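You operate a simulated robot arm through the tools that you are given. There is no shell and no other tool. Be economical: measure what you need, move in short steps, check, and stop when the job is done.

Carry out the task below with a simulated robot arm. There is one attempt and no reset: what you move stays moved.

## Task
Swap the blocked silencer in the holder for the purple one and prove its flow.
Fine: flow-test the fitted one first; valve shut ahead of the swap and at the end; the old one goes in the BLOCKED tray; leave the third. Set down upright: brown silencer.

It is judged by the outcome, as a careful person would: the job done as asked, and still so three seconds after it is handed in. It fails if anything else is knocked over, pushed out of place, dropped, spilled or broken.

## Robot
A 6-joint arm with a two-finger parallel gripper, fixed in place. Base frame: the origin is at the foot of the arm, x ahead of it, y to its left, z up; the work surface is at about z = 780. Units: mm, degrees, N and s.
With the tool pointing down near the work surface it reaches from about 240 to 640 mm from the base axis. Its first joint turns from -66.0 to 66.0 degrees. Payload 2.7 kg.
The TCP is the grasp point between the finger pads, 23 mm short of the fingertips. In the tool frame z runs along the fingers and y along their closing line. The gripper opens to 94 mm. The fingers are 38 mm wide and 10 mm thick; the gripper's body (54 by 96 mm) begins 39 mm behind the TCP.
Orientation is told as [roll, pitch, yaw] about the base's x, y, z axes, in that order, counted from this pose: with the fingers straight down and closing along the base's y, the tool's x points along the base's -x, its y along +y and its z along -z.

## Interface
- The arm moves only by the tool send_rows. Its argument "deltas" is a list that holds one entry, the list of rows, each a list of 7 numbers: the shift along the base's x, y, z in m, then the turn, a rotation vector about the base's x, y, z in rad, then the gripper command, from -1 (shut) to 1 (fully open), values between in proportion. In form: [[[tx, ty, tz, ax, ay, az, jaw], ...]]. A call has 1 to 10 rows; each row is the pose to reach, as a shift and turn from the pose commanded when the call began. Each row takes 0.2 s and may step no farther than 50 mm and 8.6 degrees from the row before; otherwise, or with a gripper value out of range, the whole call is refused. Where a pose cannot be reached the arm comes as near as it can. A force on the tool above 40 N (or 10 N above the force at the start of the call, whichever is more), or a blocked arm, ends the call early, and 0.2 s more pass. The fingers move at their own pace (about 45 mm/s each) and stop on an object; they squeeze with about 26 N. The grip force told is the motor's: it shows also when the fingers shut on nothing. Time passes only in rows, and 0.2 s behind the last, so rows that repeat a pose let the fingers close. The reply holds the time, the measured pose of the TCP, the force on the tool along the base axes, the opening and the grip force, in the units named above and with some noise, with the torque about the TCP (base axes, N m) and any sound that the robot's microphone picked up, and new pictures: "show" is both (left out), scene, wrist or none.
- Cameras (640 x 400 px; columns grow to the right, rows downward): "scene" is fixed at [96.1, -437, 1408.5]; the picture's right is [0.70, -0.71, 0.00], its down [-0.46, -0.45, -0.77] and it looks along [0.55, 0.54, -0.64] (base axes); focal length 356 px, centre (320, 200). "wrist" rides on the gripper at [86, 16, -75] in the tool frame; the picture's right is [-0.18, 0.98, 0.00], its down [-0.58, -0.11, -0.81] and it looks along [-0.79, -0.15, 0.59] (tool axes); focal length 243 px, centre (320, 200). There is no depth. A picture from a camera that has moved, and an enlarged one, comes with that camera's place and axes in the base frame and with its lens. The place of the scene camera against the robot may be out by one fixed shift of up to 25 mm in any direction.
- zoom(camera, box): a new picture of the part [left, top, right, bottom] of that camera's present view, enlarged. The clock stands still meanwhile.
- sign_off(): hands the job in; it is judged then, once.

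Go step by step. Nothing tells you positions but the pictures and the camera data: compare them with the known pose of the tool, close in by small moves and look again before you grip or let go. The budget is 120 turns and 200 pictures, counting those below and the enlarged ones. Unless the task says otherwise, let go and move clear before handing in, and close with one line.

The tools are called after "Emit:" as a command line: name --argument value ..., lists and objects as JSON in quotes. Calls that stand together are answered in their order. send_rows: Moves the arm, as the interface text tells. Its arguments: {"type":"object","properties":{"deltas":{"type":"array","items":{"type":"array","items":{"type":"array","items":{"type":"number"}}}},"show":{"type":"string","enum":["both","scene","wrist","none"]}},"required":["deltas"]} The other tools are called the same way: zoom (camera, box) takes an enlarged picture of a part of a camera's view; sign_off () hands the job in.

At the start:

```text
t: 0.0
position: [309.0, 230.5, 1115.6]
tool_rot: [0.1, -0.1, 0.0]
force: [0.7, -0.8, -0.3]
torque: [0.03, -0.01, 0.04]
gripper_width: 94.0
finger_force: 0.0
```

scene: 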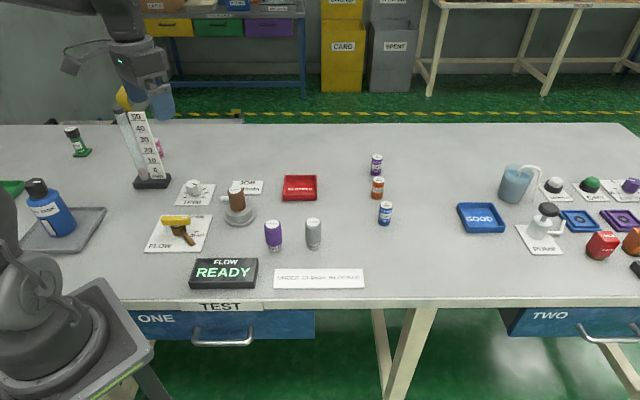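
wrist: 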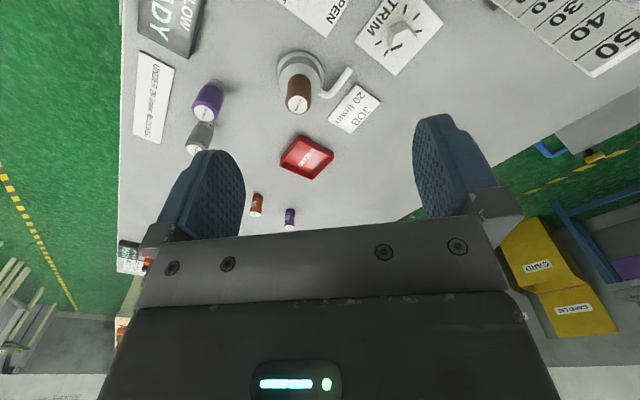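

I see a flow-test station: a brown silencer in the holder, purple and grey ones beside it, a yellow flow valve, a TRIM knob, a JOB card and a red tray. I'll zoom in to read the details.

Emit:
zoom --camera "scene" --box '[130, 160, 290, 260]'

Emit:
zoom --camera "scene" --box '[180, 200, 380, 325]'

Emit:
zoom --camera "wrist" --box '[120, 0, 440, 200]'

Emit:
zoom --camera "scene" --box '[90, 80, 250, 180]'

```text
4.00 times, centred on (210, 210) of scene
camera zoom: at [96.1, -437.0, 1408.5], right [0.7, -0.71, 0.0], down [-0.46, -0.45, -0.77], along [0.55, 0.54, -0.64], focal length 1426 px, centre (760, 160)
```

zoom: 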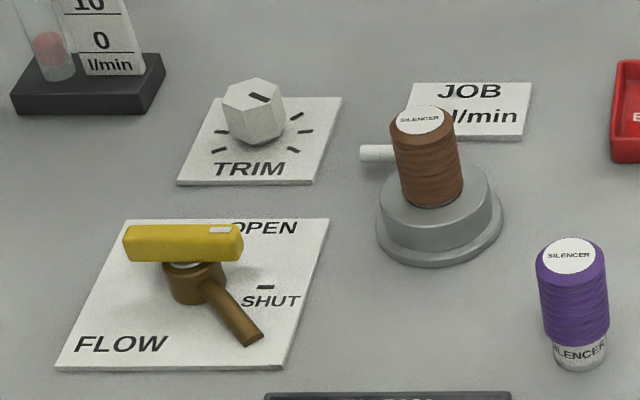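

```text
3.20 times, centred on (280, 262) of scene
camera zoom: at [96.1, -437.0, 1408.5], right [0.7, -0.71, 0.0], down [-0.46, -0.45, -0.77], along [0.55, 0.54, -0.64], focal length 1141 px, centre (448, 0)
```

zoom: 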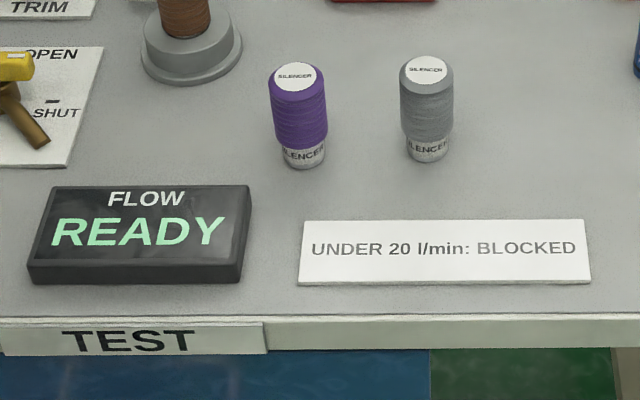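

```text
2.00 times, centred on (280, 100) of wrist
camera zoom: at [221.4, 245.3, 1189.0], right [0.18, 0.98, 0.0], down [0.58, -0.11, 0.81], along [0.79, -0.15, -0.59], focal length 485 px, centre (400, 400)
```

zoom: 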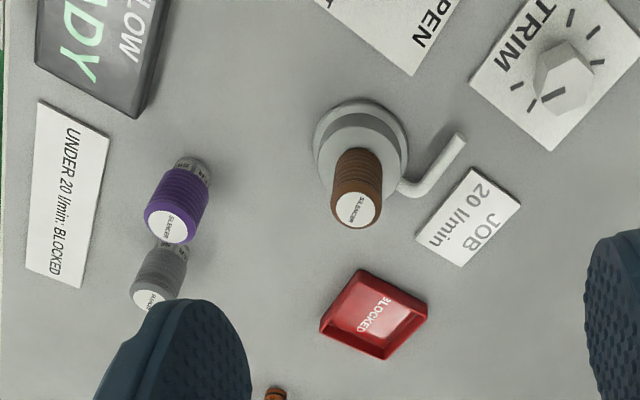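

```text
4.00 times, centred on (170, 130) of scene
camera zoom: at [96.1, -437.0, 1408.5], right [0.7, -0.71, 0.0], down [-0.46, -0.45, -0.77], along [0.55, 0.54, -0.64], focal length 1426 px, centre (920, 480)
```

zoom: 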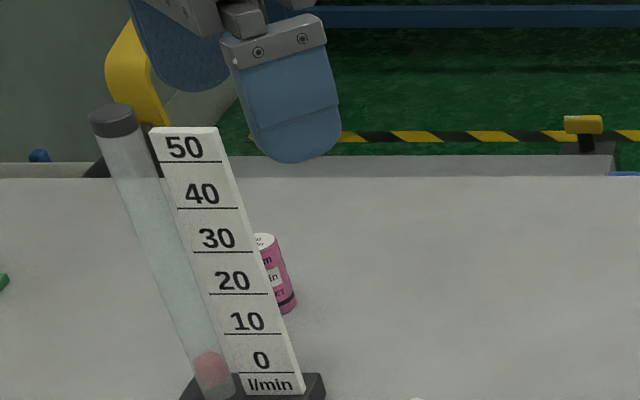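

The first estimates put the valve at about (275, 238), the holder at (410, 177), the purple silencer at (401, 30) and the tray at (598, 145). The valve is outside the wrist view, so I'll move back to see it.

Emit:
send_rows --deltas '[[[-0.04, 0, 0, 0, 0, 0, 1], [-0.08, 0, 0, 0, 0, 0, 1], [-0.11, 0, -0.03, 0, 0, 0, 1], [-0.11, 0, -0.03, 0, 0, 0, 1]]]' --show "wrist"

```text
t: 1.0
position: [195.8, 231.9, 1085.6]
tool_rot: [0.0, -0.1, -0.1]
force: [-0.3, 0.0, -1.5]
torque: [0.0, 0.02, 0.0]
gripper_width: 93.9
finger_force: 0.0
camera wrist: at [109.3, 247.1, 1159.1], right [0.19, 0.98, 0.0], down [0.58, -0.11, 0.81], along [0.79, -0.15, -0.59], focal length 243 px, centre (320, 200)
```

wrist: 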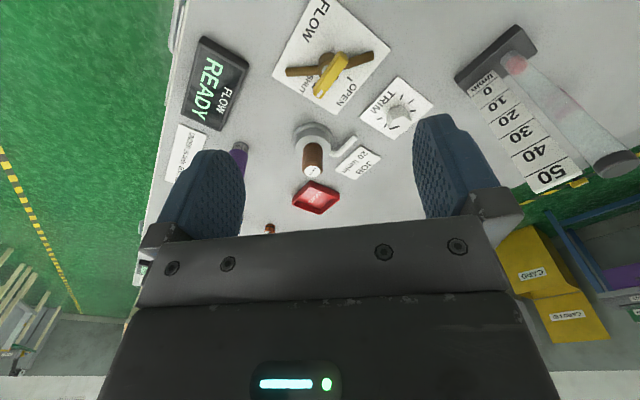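

Emit:
zoom --camera "wrist" --box '[240, 0, 432, 120]'

Emit:
zoom --camera "wrist" --box '[280, 100, 440, 200]'

```text
3.33 times, centred on (336, 60) of wrist
camera zoom: at [109.3, 247.1, 1159.1], right [0.19, 0.98, 0.0], down [0.58, -0.11, 0.81], along [0.79, -0.15, -0.59], focal length 809 px, centre (267, 667)
```

zoom: 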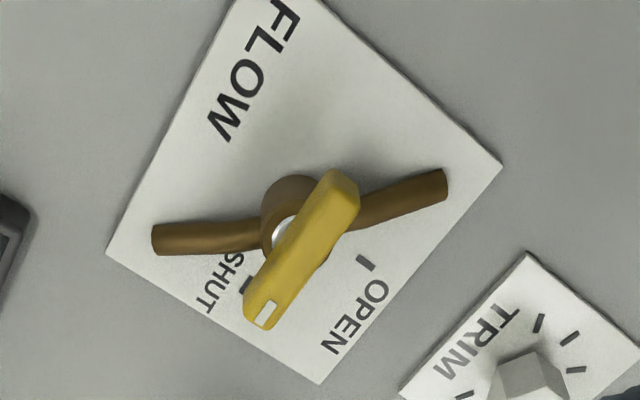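

```text
4.00 times, centred on (360, 150) of wrist
camera zoom: at [109.3, 247.1, 1159.1], right [0.19, 0.98, 0.0], down [0.58, -0.11, 0.81], along [0.79, -0.15, -0.59], focal length 970 px, centre (160, 400)
```

zoom: 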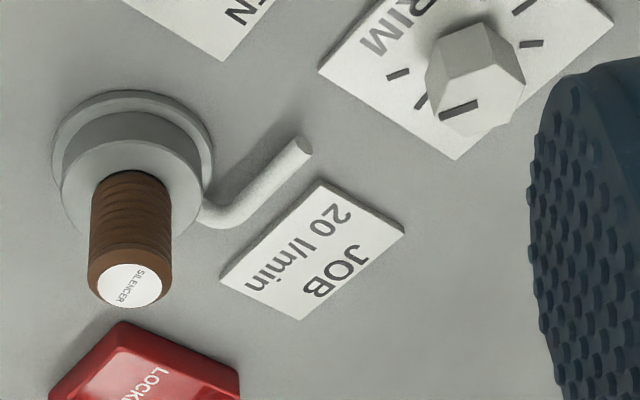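

The handle's white-marked end points at SHUT (about -43°), and the bar top is at z≈830, centred near (276, 228). OPEN is about 88° counter-clockwise. I'll hover over the bar with the yaw lined up.

Emit:
send_rows --deltas '[[[0.015, 0, -0.02, 0, 0, -0.125, 1], [0.03, 0, -0.05, 0, 0, -0.25, 1], [0.045, -0.001, -0.08, 0, 0, -0.375, 1], [0.06, -0.002, -0.11, 0, 0, -0.5, 1], [0.07, -0.003, -0.14, 0, 0, -0.625, 1], [0.08, -0.004, -0.17, 0, 0, -0.75, 0.3], [0.08, -0.004, -0.185, 0, 0, -0.75, 0.0], [0.08, -0.004, -0.185, 0, 0, -0.75, 0.0]]]'

```text
t: 2.8
position: [277.4, 225.9, 898.3]
tool_rot: [0.1, 0.0, -43.1]
force: [0.1, -0.2, -0.1]
torque: [0.0, 0.0, 0.01]
gripper_width: 47.1
finger_force: 0.1
camera wrist: at [224.7, 296.4, 972.0], right [0.81, 0.59, 0.0], down [0.35, -0.48, 0.81], along [0.48, -0.65, -0.59], focal length 243 px, centre (320, 200)
```

scene: 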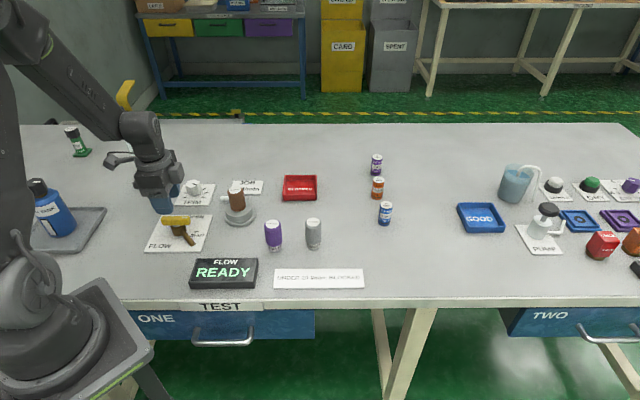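
wrist: 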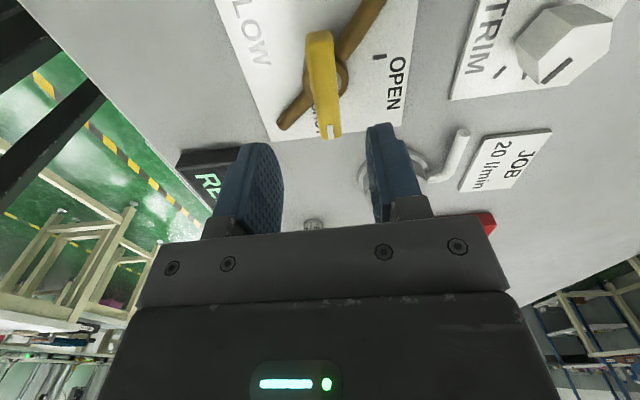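

The estimates agree: the handle axis is at about (278, 228.5) with the bar at -45°. I'll fine-align and descend straddling the bar.

Emit:
send_rows --deltas '[[[0.001, 0.002, -0.02, 0, 0, -0.03, 0.0], [0.001, 0.002, -0.045, 0, 0, -0.03, 0.0], [0.001, 0.002, -0.058, 0, 0, -0.03, 0.0], [0.001, 0.002, -0.058, 0, 0, -0.03, 0.0]]]'

Emit:
zoom --camera "scene" --box '[130, 160, 290, 260]'

```text
t: 3.8
position: [277.9, 227.9, 841.7]
tool_rot: [0.1, -0.1, -44.7]
force: [0.6, 0.1, 0.1]
torque: [-0.01, 0.0, 0.02]
gripper_width: 46.9
finger_force: 0.0
camera wrist: at [228.1, 299.0, 916.7], right [0.82, 0.57, 0.0], down [0.33, -0.49, 0.81], along [0.46, -0.66, -0.59], focal length 243 px, centre (320, 200)
```

scene: 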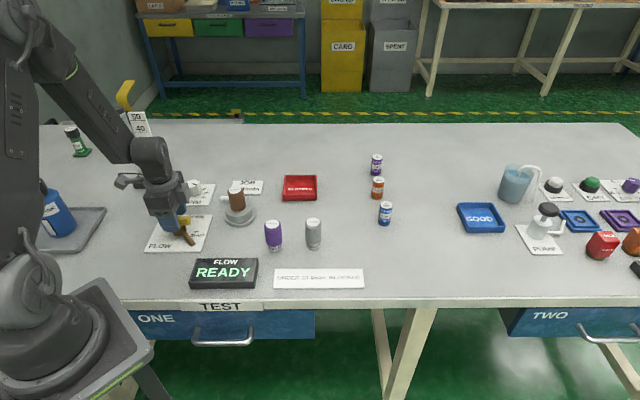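
wrist: 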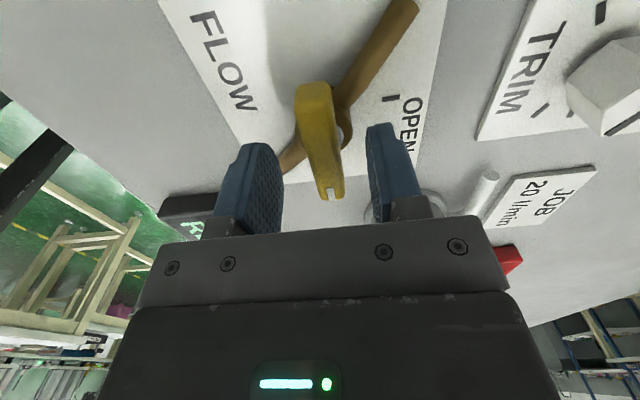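

```text
4.00 times, centred on (210, 210) of scene
camera zoom: at [96.1, -437.0, 1408.5], right [0.7, -0.71, 0.0], down [-0.46, -0.45, -0.77], along [0.55, 0.54, -0.64], focal length 1426 px, centre (760, 160)
```

zoom: 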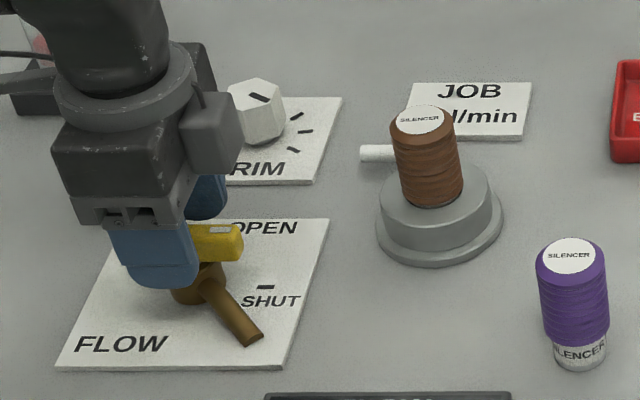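

The fingers straddle the bar with the tips near its lower half. I'll close now.

Emit:
send_rows --deltas '[[[0, 0, 0, 0, 0, 0, -0.5], [0, 0, 0, 0, 0, 0, -1], [0, 0, 0, 0, 0, 0, -1], [0, 0, 0, 0, 0, 0, -1]]]' --show "wrist"

```text
t: 4.8
position: [280.0, 229.9, 843.0]
tool_rot: [0.5, -0.1, -44.7]
force: [13.8, 13.3, -6.4]
torque: [0.02, -0.01, -0.02]
gripper_width: 16.1
finger_force: 45.1
camera wrist: at [229.2, 300.3, 917.4], right [0.82, 0.57, 0.01], down [0.33, -0.49, 0.81], along [0.46, -0.66, -0.59], focal length 243 px, centre (320, 200)
```

wrist: 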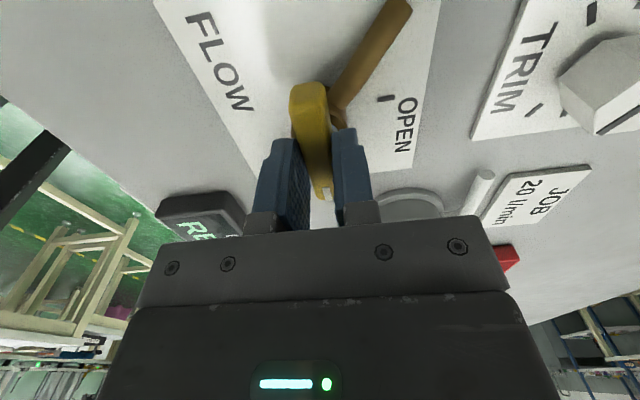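

The bar sits about 4 mm further along (+x, +y), so I'll shift to relieve the side force before turning.

Emit:
send_rows --deltas '[[[0.0025, 0.0025, 0, 0, 0, 0, -1], [0.0025, 0.0025, 0, 0, 0, 0, -1]]]' --show "none"

```text
t: 5.4
position: [280.5, 228.3, 842.1]
tool_rot: [0.0, -0.1, -44.7]
force: [-6.0, 3.4, 23.9]
torque: [-0.21, -0.07, 0.01]
gripper_width: 16.2
finger_force: 45.3
```

Emit:
send_rows --deltas '[[[0, 0, 0.001, 0, 0, 0.1, -1], [0, 0, 0.001, 0, 0, 0.2, -1], [0, 0, 0.001, 0, 0, 0.3, -1], [0, 0, 0.001, 0, 0, 0.4, -1]]]' --show "wrist"

```text
t: 6.4
position: [281.1, 229.6, 842.6]
tool_rot: [0.0, 0.0, -21.8]
force: [-20.6, -1.2, 26.2]
torque: [0.02, 0.45, -0.02]
gripper_width: 16.0
finger_force: 44.6
camera wrist: at [206.1, 275.8, 917.0], right [0.54, 0.84, 0.0], down [0.5, -0.32, 0.81], along [0.68, -0.43, -0.59], focal length 243 px, centre (320, 200)
```

wrist: 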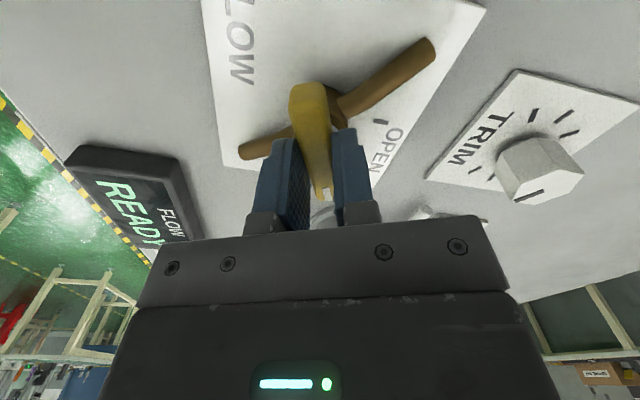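

The handle turns with the gripper. I'll trim x to ease the force and carry on.

Emit:
send_rows --deltas '[[[-0.002, 0, 0.001, 0, 0, 0.1, -1], [-0.002, 0, 0.001, 0, 0, 0.2, -1], [-0.002, 0, 0.001, 0, 0, 0.3, -1], [-0.002, 0, 0.001, 0, 0, 0.4, -1]]]' --show "none"

```text
t: 7.4
position: [281.7, 230.9, 843.5]
tool_rot: [0.1, -0.1, 1.3]
force: [18.7, -6.5, -25.8]
torque: [-0.6, -0.55, 0.02]
gripper_width: 15.9
finger_force: 44.4
```

Emit:
send_rows --deltas '[[[0.001, -0.0005, -0.001, 0, 0, 0.1, -1], [0.001, -0.0005, -0.001, 0, 0, 0.2, -1], [0.001, -0.0005, -0.001, 0, 0, 0.3, -1], [0.001, -0.0005, -0.001, 0, 0, 0.4, -1]]]' --show "none"

```text
t: 8.4
position: [279.8, 230.6, 842.7]
tool_rot: [0.2, 0.0, 24.2]
force: [-3.9, 0.0, -13.9]
torque: [0.41, -1.04, 0.0]
gripper_width: 16.0
finger_force: 45.5
```

Emit:
send_rows --deltas '[[[0, 0, 0, 0, 0, 0.1, -1], [0, 0, 0, 0, 0, 0.2, -1], [0, 0, 0, 0, 0, 0.3, -1], [0, 0, 0, 0, 0, 0.363, -1], [0, 0, 0, 0, 0, 0.363, -1]]]'

Emit:
zoom --camera "scene" --box '[90, 80, 290, 205]'

Emit:
zoom --camera "scene" --box '[130, 180, 290, 280]'

```text
t: 9.6
position: [280.3, 230.2, 842.7]
tool_rot: [0.1, -0.1, 44.9]
force: [-10.6, 11.8, 5.7]
torque: [-0.9, 1.16, -0.03]
gripper_width: 15.7
finger_force: 44.6
camera wrist: at [207.3, 180.1, 917.2], right [-0.56, 0.83, 0.0], down [0.49, 0.33, 0.81], along [0.67, 0.46, -0.59], focal length 243 px, centre (320, 200)
```

scene: 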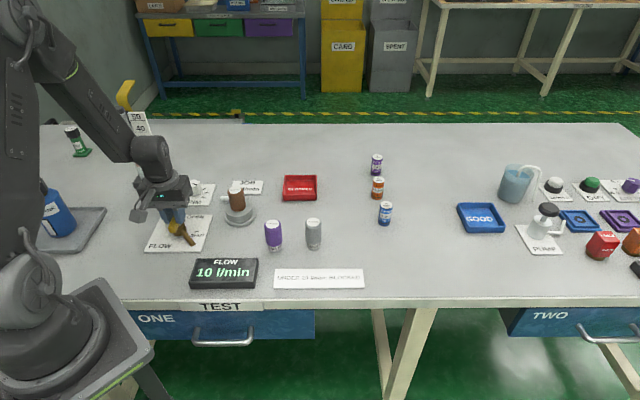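
wrist: 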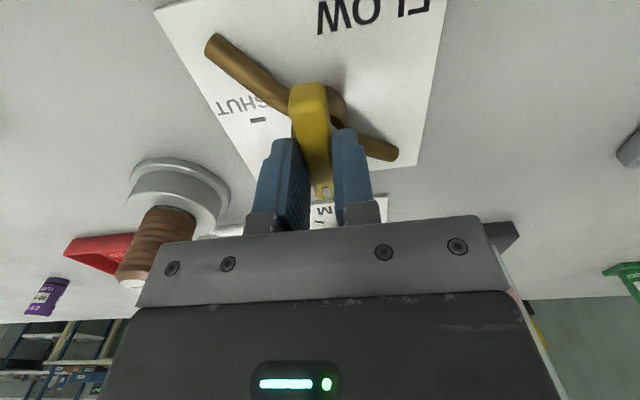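

```text
3.20 times, centred on (190, 142) of scene
camera zoom: at [95.8, -436.8, 1408.6], right [0.7, -0.71, 0.0], down [-0.46, -0.45, -0.77], along [0.55, 0.54, -0.64], focal length 1141 px, centre (736, 384)
```

zoom: 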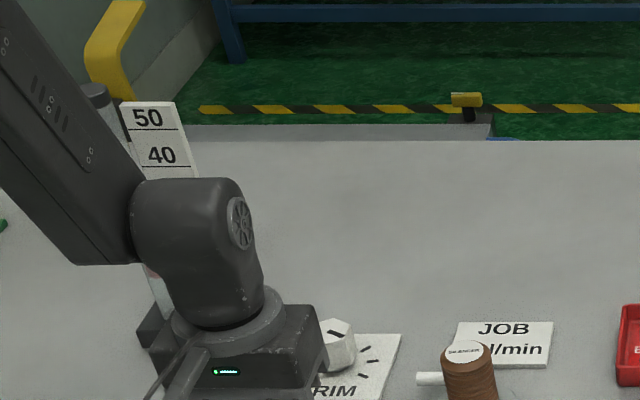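

```text
4.00 times, centred on (210, 230) of scene
camera zoom: at [95.8, -436.8, 1408.6], right [0.7, -0.71, 0.0], down [-0.46, -0.45, -0.77], along [0.55, 0.54, -0.64], focal length 1426 px, centre (760, 80)
```

zoom: 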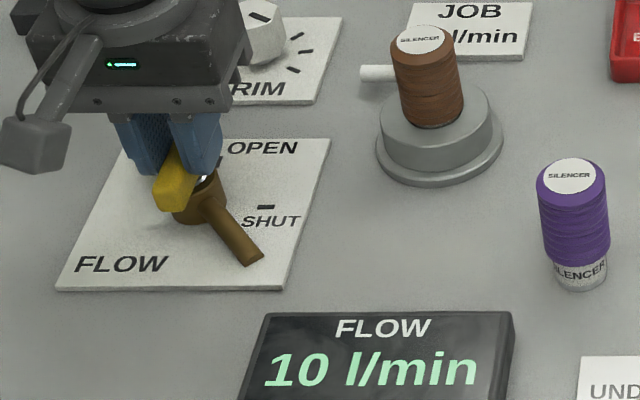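

The display reads 10 l/min. I'll hold a second to confirm the reading settles.

Emit:
send_rows --deltas '[[[0.001, -0.001, 0, 0, 0, 0, -1], [0.001, -0.001, 0, 0, 0, 0, -1], [0.001, -0.001, 0, 0, 0, 0, -1], [0.001, -0.001, 0, 0, 0, 0, -1], [0.001, -0.001, 0, 0, 0, 0, -1], [0.001, -0.001, 0, 0, 0, 0, -1]]]' --show "scene"

```text
t: 10.2
position: [279.7, 231.0, 842.4]
tool_rot: [0.2, -0.1, 45.0]
force: [-7.0, 4.2, 1.7]
torque: [0.27, -0.25, -0.01]
gripper_width: 16.1
finger_force: 44.8
stopped in row 3: the force on the tool passed its limit at 41 N (the readings are from after the stop); the commanded pose is now the measured one
```

scene: 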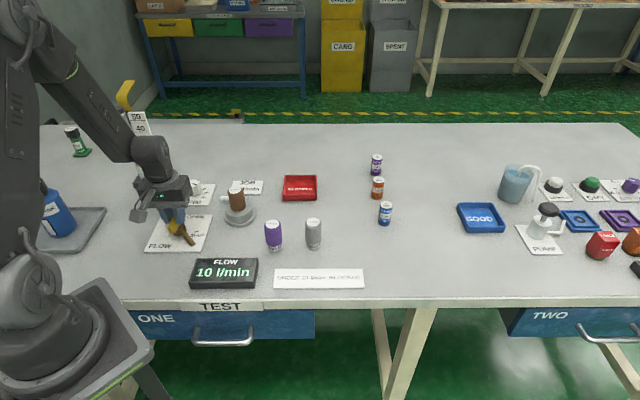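

Steady at 10 l/min, so the brown one is blocked. I'll shut the valve by turning back -90°.

Emit:
send_rows --deltas '[[[0, 0, 0, 0, 0, -0.1, -1], [0, 0, 0, 0, 0, -0.2, -1], [0, 0, 0, 0, 0, -0.3, -1], [0, 0, 0, 0, 0, -0.4, -1], [0, 0, 0, 0, 0, -0.5, -1], [0, 0, 0, 0, 0, -0.6, -1], [0, 0, 0, 0, 0, -0.7, -1], [0, 0, 0, 0, 0, -0.785, -1]]]' --show "none"

```text
t: 12.1
position: [281.2, 229.3, 842.6]
tool_rot: [0.2, -0.1, -0.1]
force: [-21.9, 5.9, 23.9]
torque: [-0.01, 0.15, 0.0]
gripper_width: 16.0
finger_force: 44.8
```

Emit:
send_rows --deltas '[[[-0.001, 0, 0, 0, 0, -0.1, -1], [-0.001, 0, 0, 0, 0, -0.2, -1], [-0.001, 0, 0, 0, 0, -0.3, -1], [-0.001, 0, 0, 0, 0, -0.4, -1], [-0.001, 0, 0, 0, 0, -0.5, -1], [-0.001, 0, 0, 0, 0, -0.6, -1], [-0.001, 0, 0, 0, 0, -0.7, -1], [-0.001, 0, 0, 0, 0, -0.79, -1], [-0.001, 0, 0, 0, 0, -0.79, -1]]]' --show "both"

```text
t: 14.1
position: [280.4, 229.3, 842.2]
tool_rot: [0.2, -0.1, -45.5]
force: [17.8, -20.4, 9.9]
torque: [-0.93, -0.66, 0.44]
gripper_width: 15.9
finger_force: 45.3
camera wrist: at [230.6, 301.1, 916.8], right [0.83, 0.56, 0.0], down [0.33, -0.49, 0.81], along [0.45, -0.67, -0.59], focal length 243 px, centre (320, 200)
```

scene: 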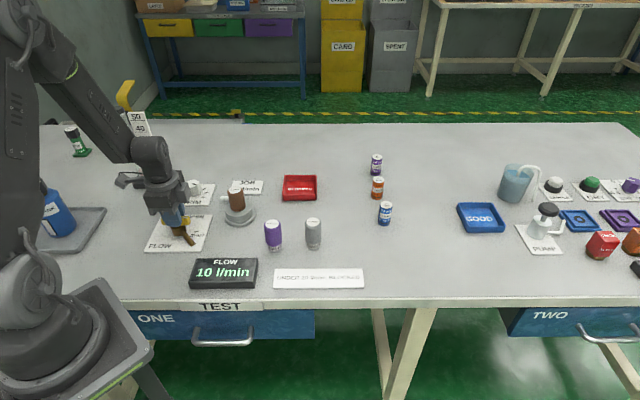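
wrist: 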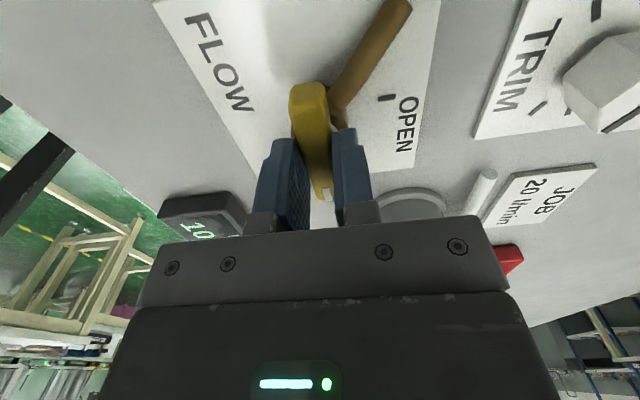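

The valve is back against its SHUT stop, but the display still shows 10. I'll release, lift and check the flowmeter ball.

Emit:
send_rows --deltas '[[[0, 0, 0, 0, 0, 0, 0.0], [0, 0, 0, 0, 0, 0, 0.0], [0, 0, 0.03, 0, 0, 0.1, 0.0], [0, 0, 0.07, 0, 0, 0.2, 0.0], [0, -0.02, 0.11, 0, 0, 0.35, 0.0], [0, -0.06, 0.14, 0, 0, 0.5, 0.0], [0, -0.1, 0.16, 0, 0, 0.65, 0.0], [0, -0.14, 0.16, 0, 0, 0.79, 0.0]]]'

Emit:
zoom --camera "scene" --box '[80, 80, 290, 285]'

```text
t: 15.8
position: [278.7, 91.1, 1003.8]
tool_rot: [0.3, -0.2, 0.1]
force: [0.8, -0.1, -0.1]
torque: [0.02, 0.0, -0.03]
gripper_width: 47.0
finger_force: 0.0
camera wrist: at [192.0, 106.1, 1078.0], right [0.18, 0.98, 0.0], down [0.58, -0.11, 0.81], along [0.79, -0.15, -0.59], focal length 243 px, centre (320, 200)
```

scene: 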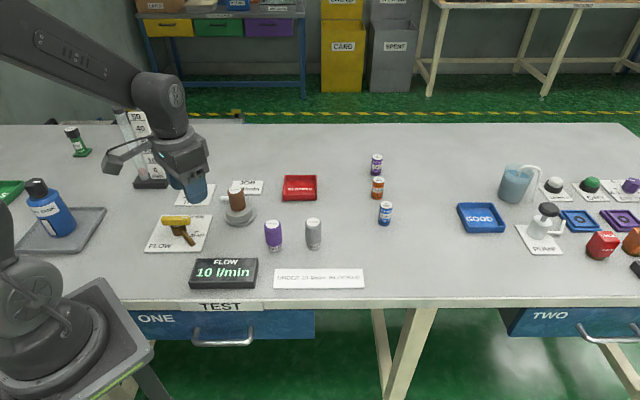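
wrist: 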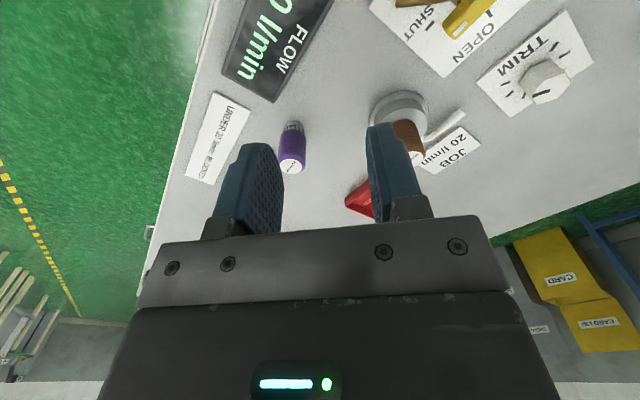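

```text
1.95 times, centred on (185, 182) of scene
camera zoom: at [96.1, -437.0, 1408.5], right [0.7, -0.71, 0.0], down [-0.46, -0.45, -0.77], along [0.55, 0.54, -0.64], focal length 696 px, centre (583, 234)
```

zoom: 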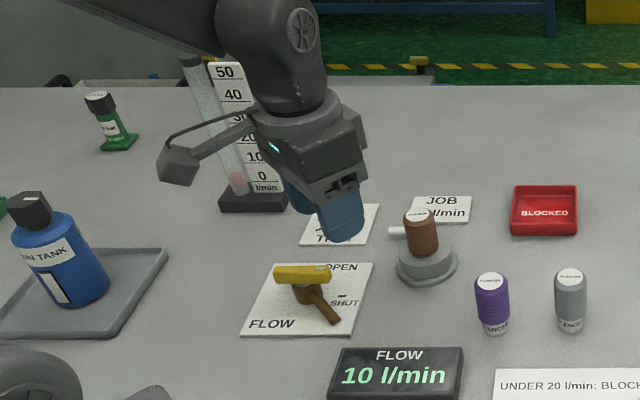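

The ball is back at 0, so the display only holds the last test value. The brown silencer's top triangulates to about (417, 175, 864), so I'll hover above it.

Emit:
send_rows --deltas '[[[0.035, 0.02, 0, 0, 0, 0, 0.2], [0.07, 0.045, -0.02, 0, 0, 0, 0.2], [0.105, 0.065, -0.05, 0, 0, 0, 0.2], [0.137, 0.085, -0.084, 0, 0, 0, 0.2], [0.137, 0.085, -0.084, 0, 0, 0, 0.2]]]'

Emit:
zoom --camera "scene" --box '[160, 140, 320, 240]'

```text
refused: row 3 steps farther than a row can; nothing moved
```

```text
4.00 times, centred on (240, 190) of scene
camera zoom: at [96.1, -437.0, 1408.5], right [0.7, -0.71, 0.0], down [-0.46, -0.45, -0.77], along [0.55, 0.54, -0.64], focal length 1426 px, centre (640, 240)
```

zoom: 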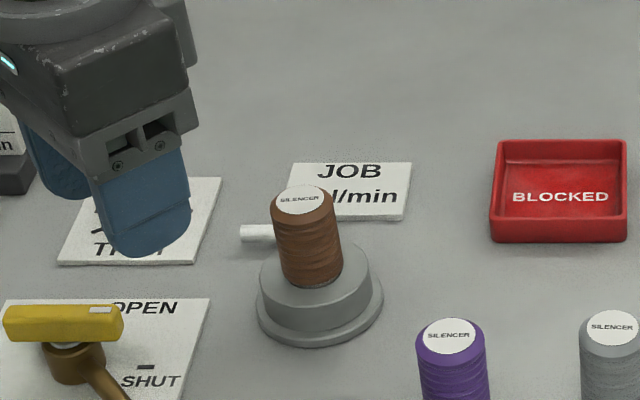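

Emit:
send_rows --deltas '[[[0.03, 0.018, -0.015, 0, 0, 0, 0.2], [0.06, 0.036, -0.03, 0, 0, 0, 0.2], [0.09, 0.054, -0.045, 0, 0, 0, 0.2], [0.12, 0.072, -0.06, 0, 0, 0, 0.2], [0.137, 0.085, -0.08, 0, 0, 0, 0.2], [0.137, 0.085, -0.08, 0, 0, 0, 0.2]]]'

Emit:
zoom --camera "scene" --box '[160, 140, 320, 240]'

```text
t: 17.2
position: [416.8, 178.5, 922.5]
tool_rot: [0.1, -0.1, -0.1]
force: [0.3, 0.3, -1.4]
torque: [0.0, 0.04, 0.01]
gripper_width: 56.5
finger_force: 0.2
camera wrist: at [329.6, 192.9, 997.4], right [0.19, 0.98, 0.0], down [0.58, -0.11, 0.81], along [0.79, -0.15, -0.59], focal length 243 px, centre (320, 200)
```

scene: 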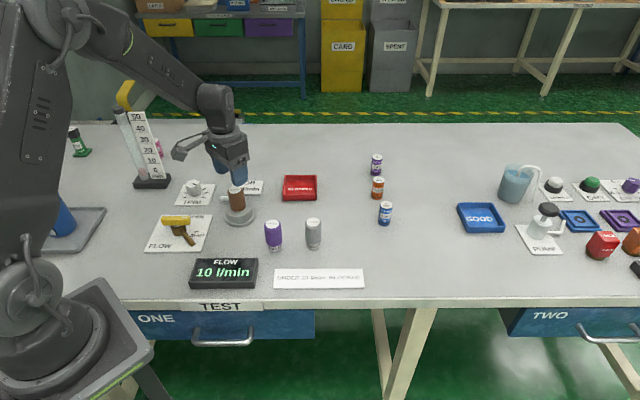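
wrist: 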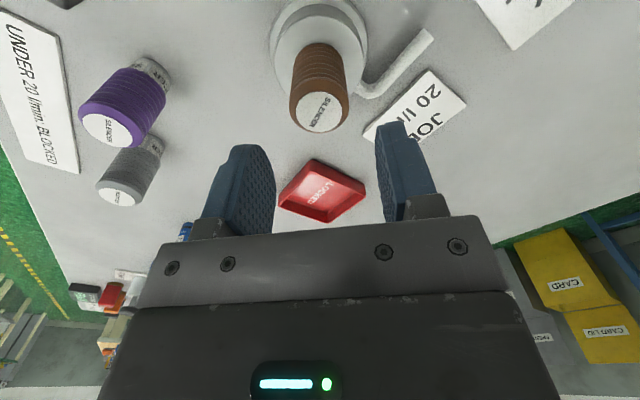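

```text
4.00 times, centred on (240, 190) of scene
camera zoom: at [96.1, -437.0, 1408.5], right [0.7, -0.71, 0.0], down [-0.46, -0.45, -0.77], along [0.55, 0.54, -0.64], focal length 1426 px, centre (640, 240)
```

zoom: 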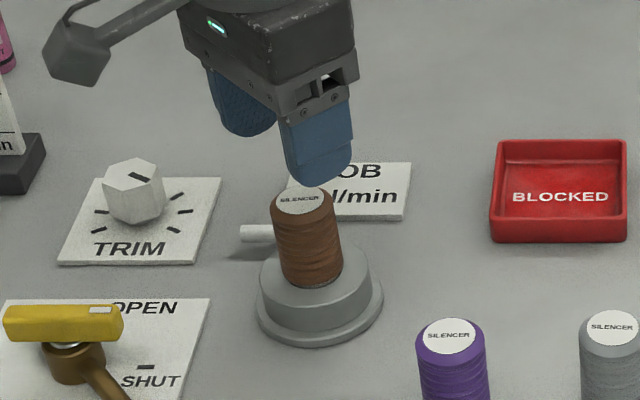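

Brown's top confirms at about (417, 177). I'll descend straight to z≈841.

Emit:
send_rows --deltas '[[[0, 0, -0.03, 0, 0, 0, 0.2], [0, 0, -0.06, 0, 0, 0, 0.2], [0, 0, -0.082, 0, 0, 0, 0.2], [0, 0, -0.082, 0, 0, 0, 0.2]]]'

Emit:
zoom --camera "scene" --box '[160, 140, 320, 240]'

```text
t: 18.2
position: [416.1, 176.7, 841.2]
tool_rot: [0.2, -0.1, -0.1]
force: [-0.3, 0.4, -0.1]
torque: [0.0, 0.0, 0.0]
gripper_width: 56.3
finger_force: 0.1
camera wrist: at [329.0, 193.4, 915.5], right [0.19, 0.98, 0.0], down [0.58, -0.11, 0.81], along [0.79, -0.15, -0.59], focal length 243 px, centre (320, 200)
```

scene: 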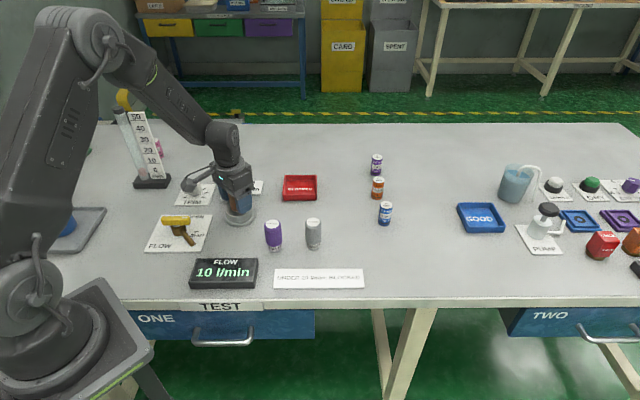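
wrist: 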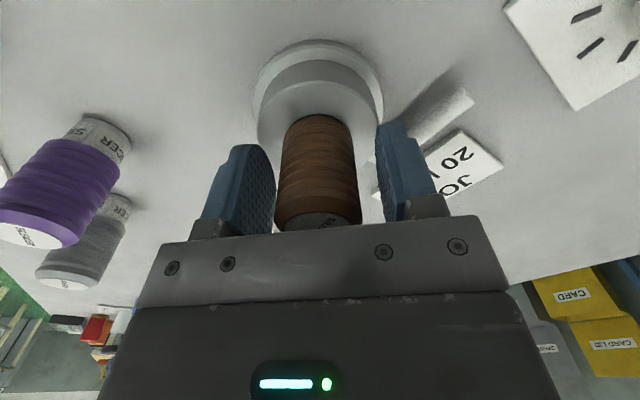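

```text
4.00 times, centred on (240, 190) of scene
camera zoom: at [96.1, -437.0, 1408.5], right [0.7, -0.71, 0.0], down [-0.46, -0.45, -0.77], along [0.55, 0.54, -0.64], focal length 1426 px, centre (640, 240)
```

zoom: 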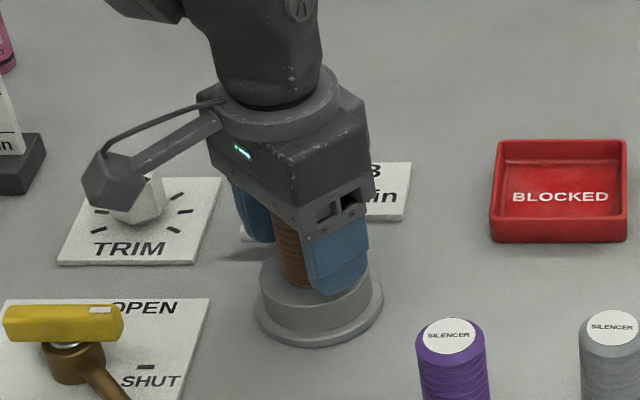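

Emit:
send_rows --deltas '[[[0, -0.001, 0, 0, 0, 0, -0.2], [0, -0.001, 0, 0, 0, 0, -1], [0, -0.001, 0, 0, 0, 0, -1], [0, -0.001, 0, 0, 0, 0, -1]]]' --show "wrist"

```text
t: 19.2
position: [416.3, 176.8, 842.0]
tool_rot: [0.2, -0.1, -0.1]
force: [0.3, -0.1, 0.3]
torque: [0.0, 0.0, 0.02]
gripper_width: 36.9
finger_force: 26.1
camera wrist: at [329.1, 191.6, 915.2], right [0.19, 0.98, 0.0], down [0.58, -0.11, 0.81], along [0.79, -0.15, -0.59], focal length 243 px, centre (320, 200)
```

wrist: 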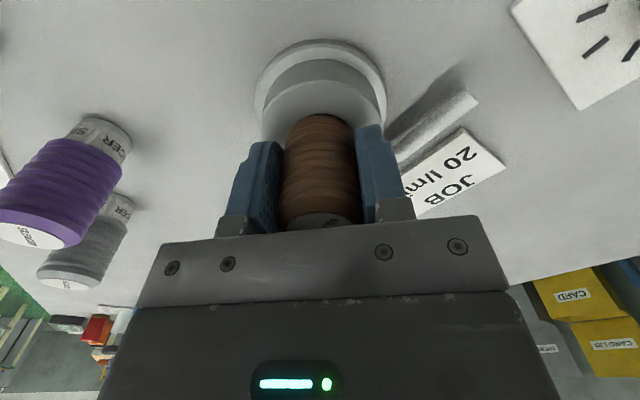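

Gripped at 36.9 mm with no side force. A gentle lift will tell whether it pulls straight out.

Emit:
send_rows --deltas '[[[0, 0, 0.005, 0, 0, 0, -1], [0, 0, 0.012, 0, 0, 0, -1], [0, 0, 0.03, 0, 0, 0, -1], [0, 0, 0.05, 0, 0, 0, -1]]]'

Emit:
zoom --camera "scene" --box '[160, 140, 320, 240]'

```text
t: 20.2
position: [415.0, 173.5, 889.6]
tool_rot: [0.2, -0.1, -0.1]
force: [-0.3, 0.0, -0.8]
torque: [-0.02, 0.0, 0.02]
gripper_width: 36.8
finger_force: 26.1
camera wrist: at [329.1, 188.9, 964.2], right [0.19, 0.98, 0.0], down [0.58, -0.11, 0.81], along [0.79, -0.15, -0.59], focal length 243 px, centre (320, 200)
```

scene: 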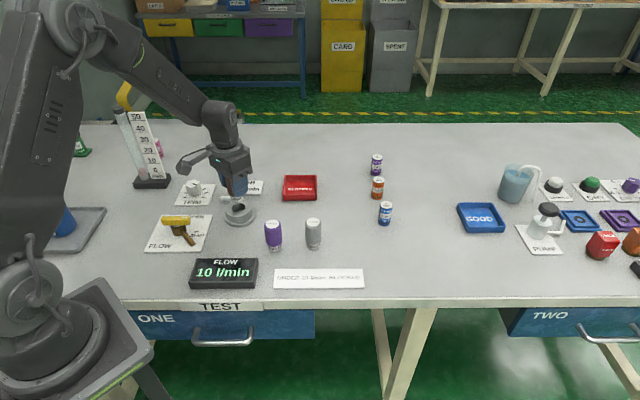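
wrist: 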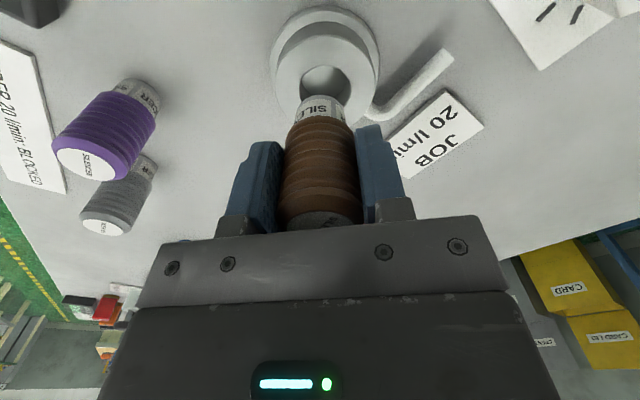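

```text
4.00 times, centred on (240, 190) of scene
camera zoom: at [96.1, -437.0, 1408.5], right [0.7, -0.71, 0.0], down [-0.46, -0.45, -0.77], along [0.55, 0.54, -0.64], focal length 1426 px, centre (640, 240)
```

zoom: 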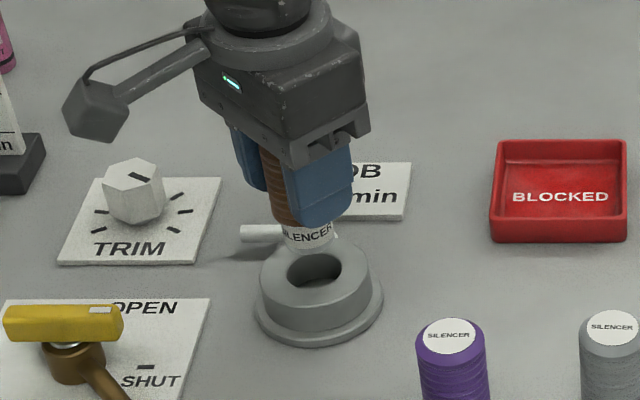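

It came out freely, showing a white spigot about 20 mm long. I'll move toward the tray at a safe height and re-measure the tray.

Emit:
send_rows --deltas '[[[0.03, -0.005, 0.02, 0, 0, 0, -1], [0.06, -0.01, 0.03, 0, 0, 0, -1], [0.09, -0.015, 0.03, 0, 0, 0, -1], [0.11, -0.02, 0.03, 0, 0, 0, -1], [0.11, -0.02, 0.03, 0, 0, 0, -1]]]'

Emit:
zoom --camera "wrist" --box '[220, 30, 420, 155]'

Emit:
zoom --camera "scene" --box '[220, 130, 380, 230]'

```text
t: 21.4
position: [528.3, 153.3, 920.8]
tool_rot: [0.2, -0.1, -0.1]
force: [0.0, 0.3, -0.9]
torque: [0.05, 0.01, -0.02]
gripper_width: 36.6
finger_force: 25.8
camera wrist: at [440.9, 169.3, 994.7], right [0.19, 0.98, 0.0], down [0.58, -0.11, 0.81], along [0.79, -0.15, -0.59], focal length 243 px, centre (320, 200)
```

scene: 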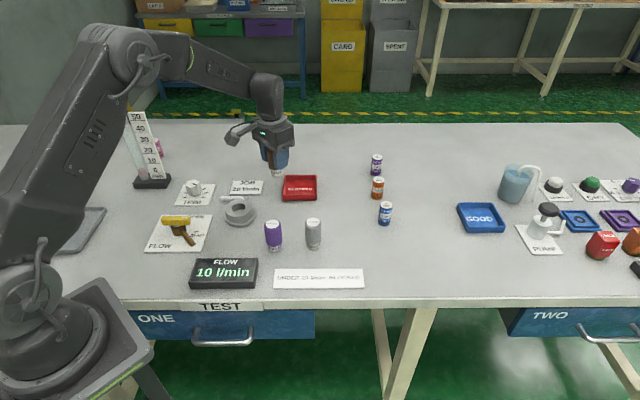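
wrist: 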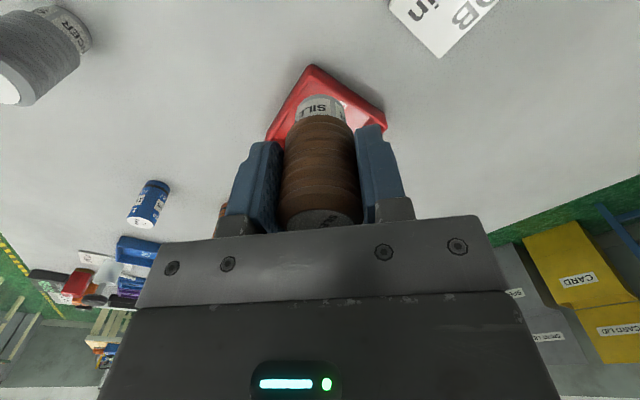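

```text
3.20 times, centred on (320, 92) of wrist
camera zoom: at [440.9, 169.3, 994.7], right [0.19, 0.98, 0.0], down [0.58, -0.11, 0.81], along [0.79, -0.15, -0.59], focal length 776 px, centre (320, 544)
```

zoom: 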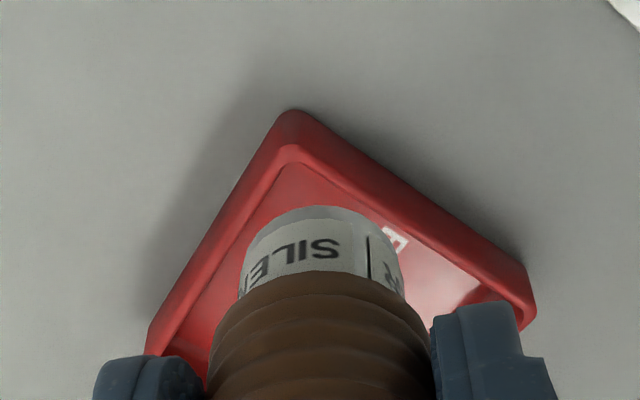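

```text
4.00 times, centred on (300, 180) of scene
camera zoom: at [96.1, -437.0, 1408.5], right [0.7, -0.71, 0.0], down [-0.46, -0.45, -0.77], along [0.55, 0.54, -0.64], focal length 1426 px, centre (400, 280)
```

zoom: 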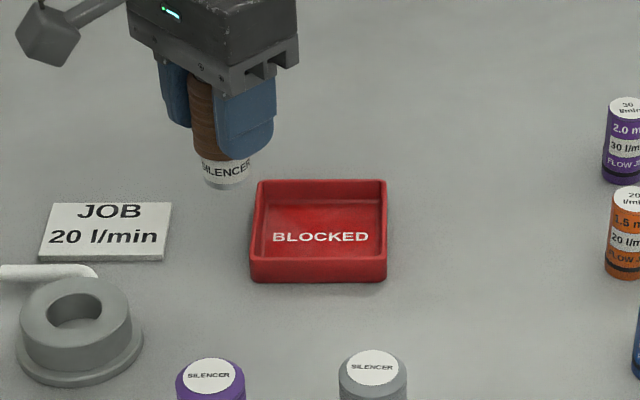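

The tray's base corners put its centre at (594, 144) with sides of about 85 mm. I'll move over it and lower part way.

Emit:
send_rows --deltas '[[[0.035, -0.005, 0, 0, 0, 0, -1], [0.067, -0.01, 0, 0, 0, 0, -1], [0.067, -0.01, -0.03, 0, 0, 0, -1], [0.067, -0.01, -0.05, 0, 0, 0, -1], [0.067, -0.01, -0.05, 0, 0, 0, -1]]]'

Emit:
zoom --camera "wrist" --box '[220, 30, 420, 155]'

Emit:
zoom --camera "scene" --box '[220, 130, 380, 230]'

```text
t: 22.6
position: [596.6, 142.4, 871.7]
tool_rot: [0.1, -0.1, -0.1]
force: [1.0, 0.8, -0.5]
torque: [0.02, -0.03, -0.03]
gripper_width: 36.6
finger_force: 26.2
camera wrist: at [509.4, 157.3, 945.8], right [0.19, 0.98, 0.0], down [0.58, -0.11, 0.81], along [0.79, -0.15, -0.59], focal length 243 px, centre (320, 200)
```

scene: 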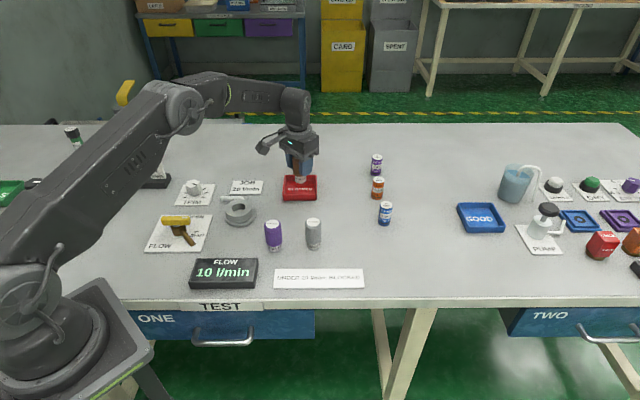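
wrist: 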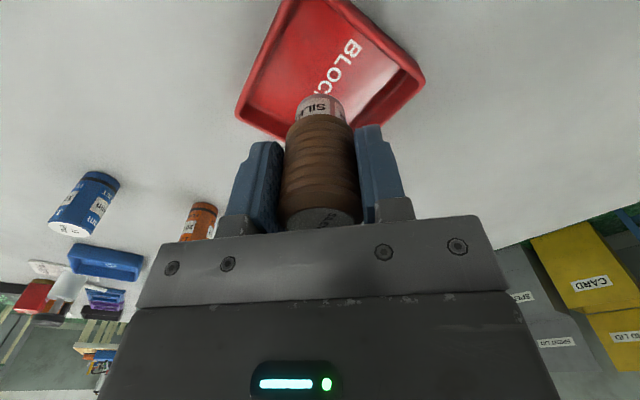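

```text
3.20 times, centred on (320, 92) of wrist
camera zoom: at [509.4, 157.3, 945.8], right [0.19, 0.98, 0.0], down [0.58, -0.11, 0.81], along [0.79, -0.15, -0.59], focal length 776 px, centre (320, 544)
```

zoom: 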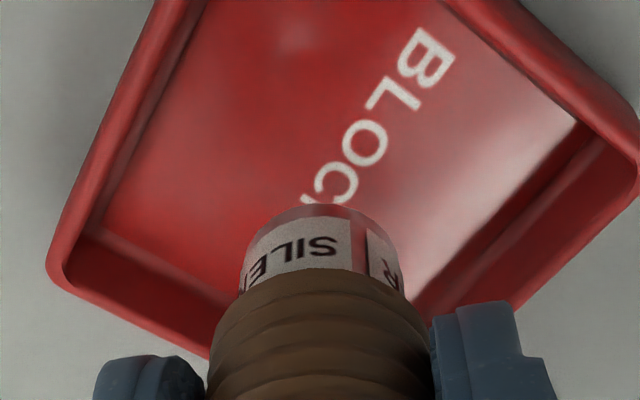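

```text
4.00 times, centred on (300, 180) of scene
camera zoom: at [96.1, -437.0, 1408.5], right [0.7, -0.71, 0.0], down [-0.46, -0.45, -0.77], along [0.55, 0.54, -0.64], focal length 1426 px, centre (400, 280)
```

zoom: 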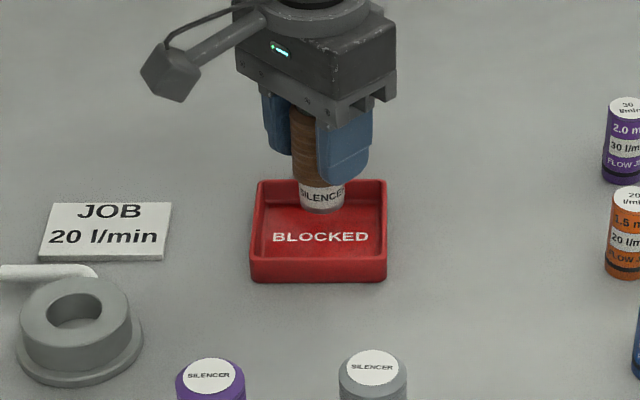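

The silencer is centred over the tray with its bottom at about z 818. I'll lower in small steps and watch for contact.

Emit:
send_rows --deltas '[[[0, 0, -0.015, 0, 0, 0, -1], [0, 0, -0.027, 0, 0, 0, -1], [0, 0, -0.03, 0, 0, 0, -1]]]' --show "none"

Emit:
zoom --camera "scene" --box '[260, 150, 340, 200]'

```text
t: 23.4
position: [593.5, 143.8, 840.5]
tool_rot: [0.3, -0.1, -0.1]
force: [0.0, 0.5, -0.6]
torque: [-0.02, 0.03, 0.0]
gripper_width: 36.4
finger_force: 25.5
```

```text
8.00 times, centred on (300, 175) of scene
camera zoom: at [96.1, -437.0, 1408.5], right [0.7, -0.71, 0.0], down [-0.46, -0.45, -0.77], along [0.55, 0.54, -0.64], focal length 2852 px, centre (480, 400)
```

zoom: 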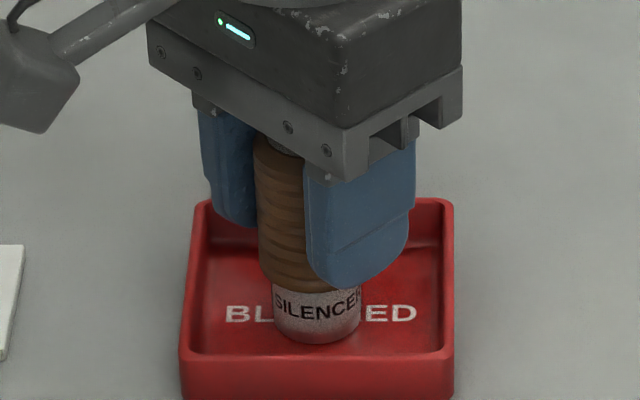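

Emit:
send_rows --deltas '[[[0, 0, -0.002, 0, 0, 0, -1], [0, 0, -0.004, 0, 0, 0, -1], [0, 0, -0.004, 0, 0, 0, -1]]]' --show "none"

```text
t: 24.2
position: [594.5, 144.7, 837.1]
tool_rot: [0.4, -0.4, -0.1]
force: [-0.7, -0.4, 17.9]
torque: [-0.25, 0.0, -0.09]
gripper_width: 36.1
finger_force: 25.9
```

It has made contact with the floor. I'll ease off 1 mm, then open gently.

Emit:
send_rows --deltas '[[[0, 0, 0.001, 0, 0, 0, -1], [0, 0, 0.001, 0, 0, 0, -0.15], [0, 0, 0.001, 0, 0, 0, 0.0], [0, 0, 0.001, 0, 0, 0, 0.2], [0, 0, 0.001, 0, 0, 0, 0.2]]]'

Emit:
zoom --camera "scene" --box '[260, 150, 340, 200]'

```text
t: 25.4
position: [593.8, 144.8, 837.9]
tool_rot: [0.1, -0.2, -0.1]
force: [0.5, 0.1, 0.4]
torque: [-0.01, 0.06, 0.0]
gripper_width: 56.2
finger_force: 0.2
camera wrist: at [507.4, 160.3, 911.8], right [0.19, 0.98, 0.0], down [0.58, -0.11, 0.81], along [0.79, -0.15, -0.59], focal length 243 px, centre (320, 200)
```

scene: 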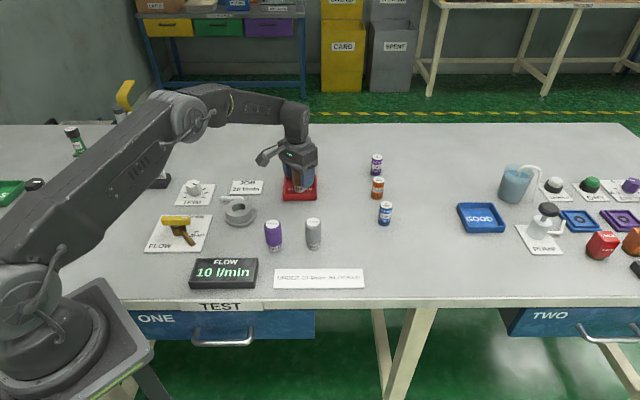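
wrist: 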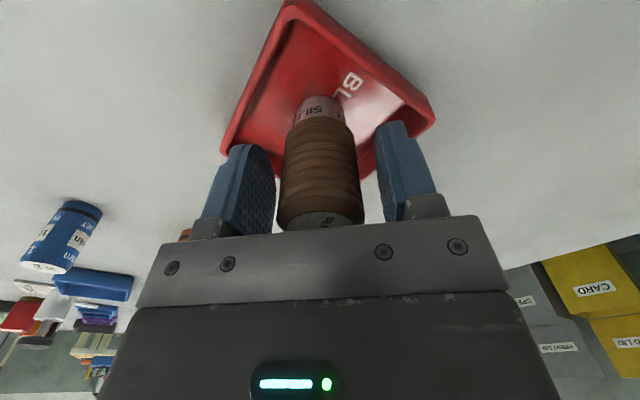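

```text
8.00 times, centred on (300, 175) of scene
camera zoom: at [96.1, -437.0, 1408.5], right [0.7, -0.71, 0.0], down [-0.46, -0.45, -0.77], along [0.55, 0.54, -0.64], focal length 2852 px, centre (480, 400)
```

zoom: 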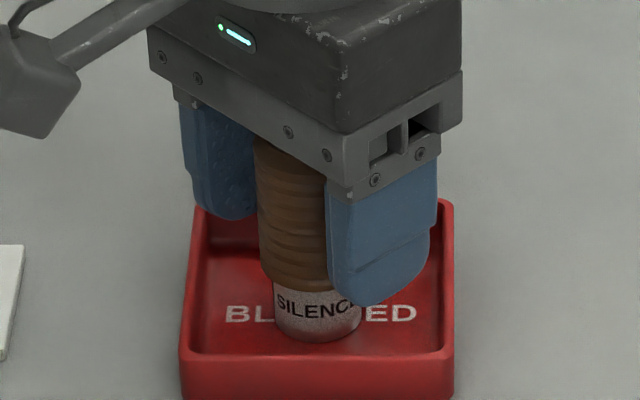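

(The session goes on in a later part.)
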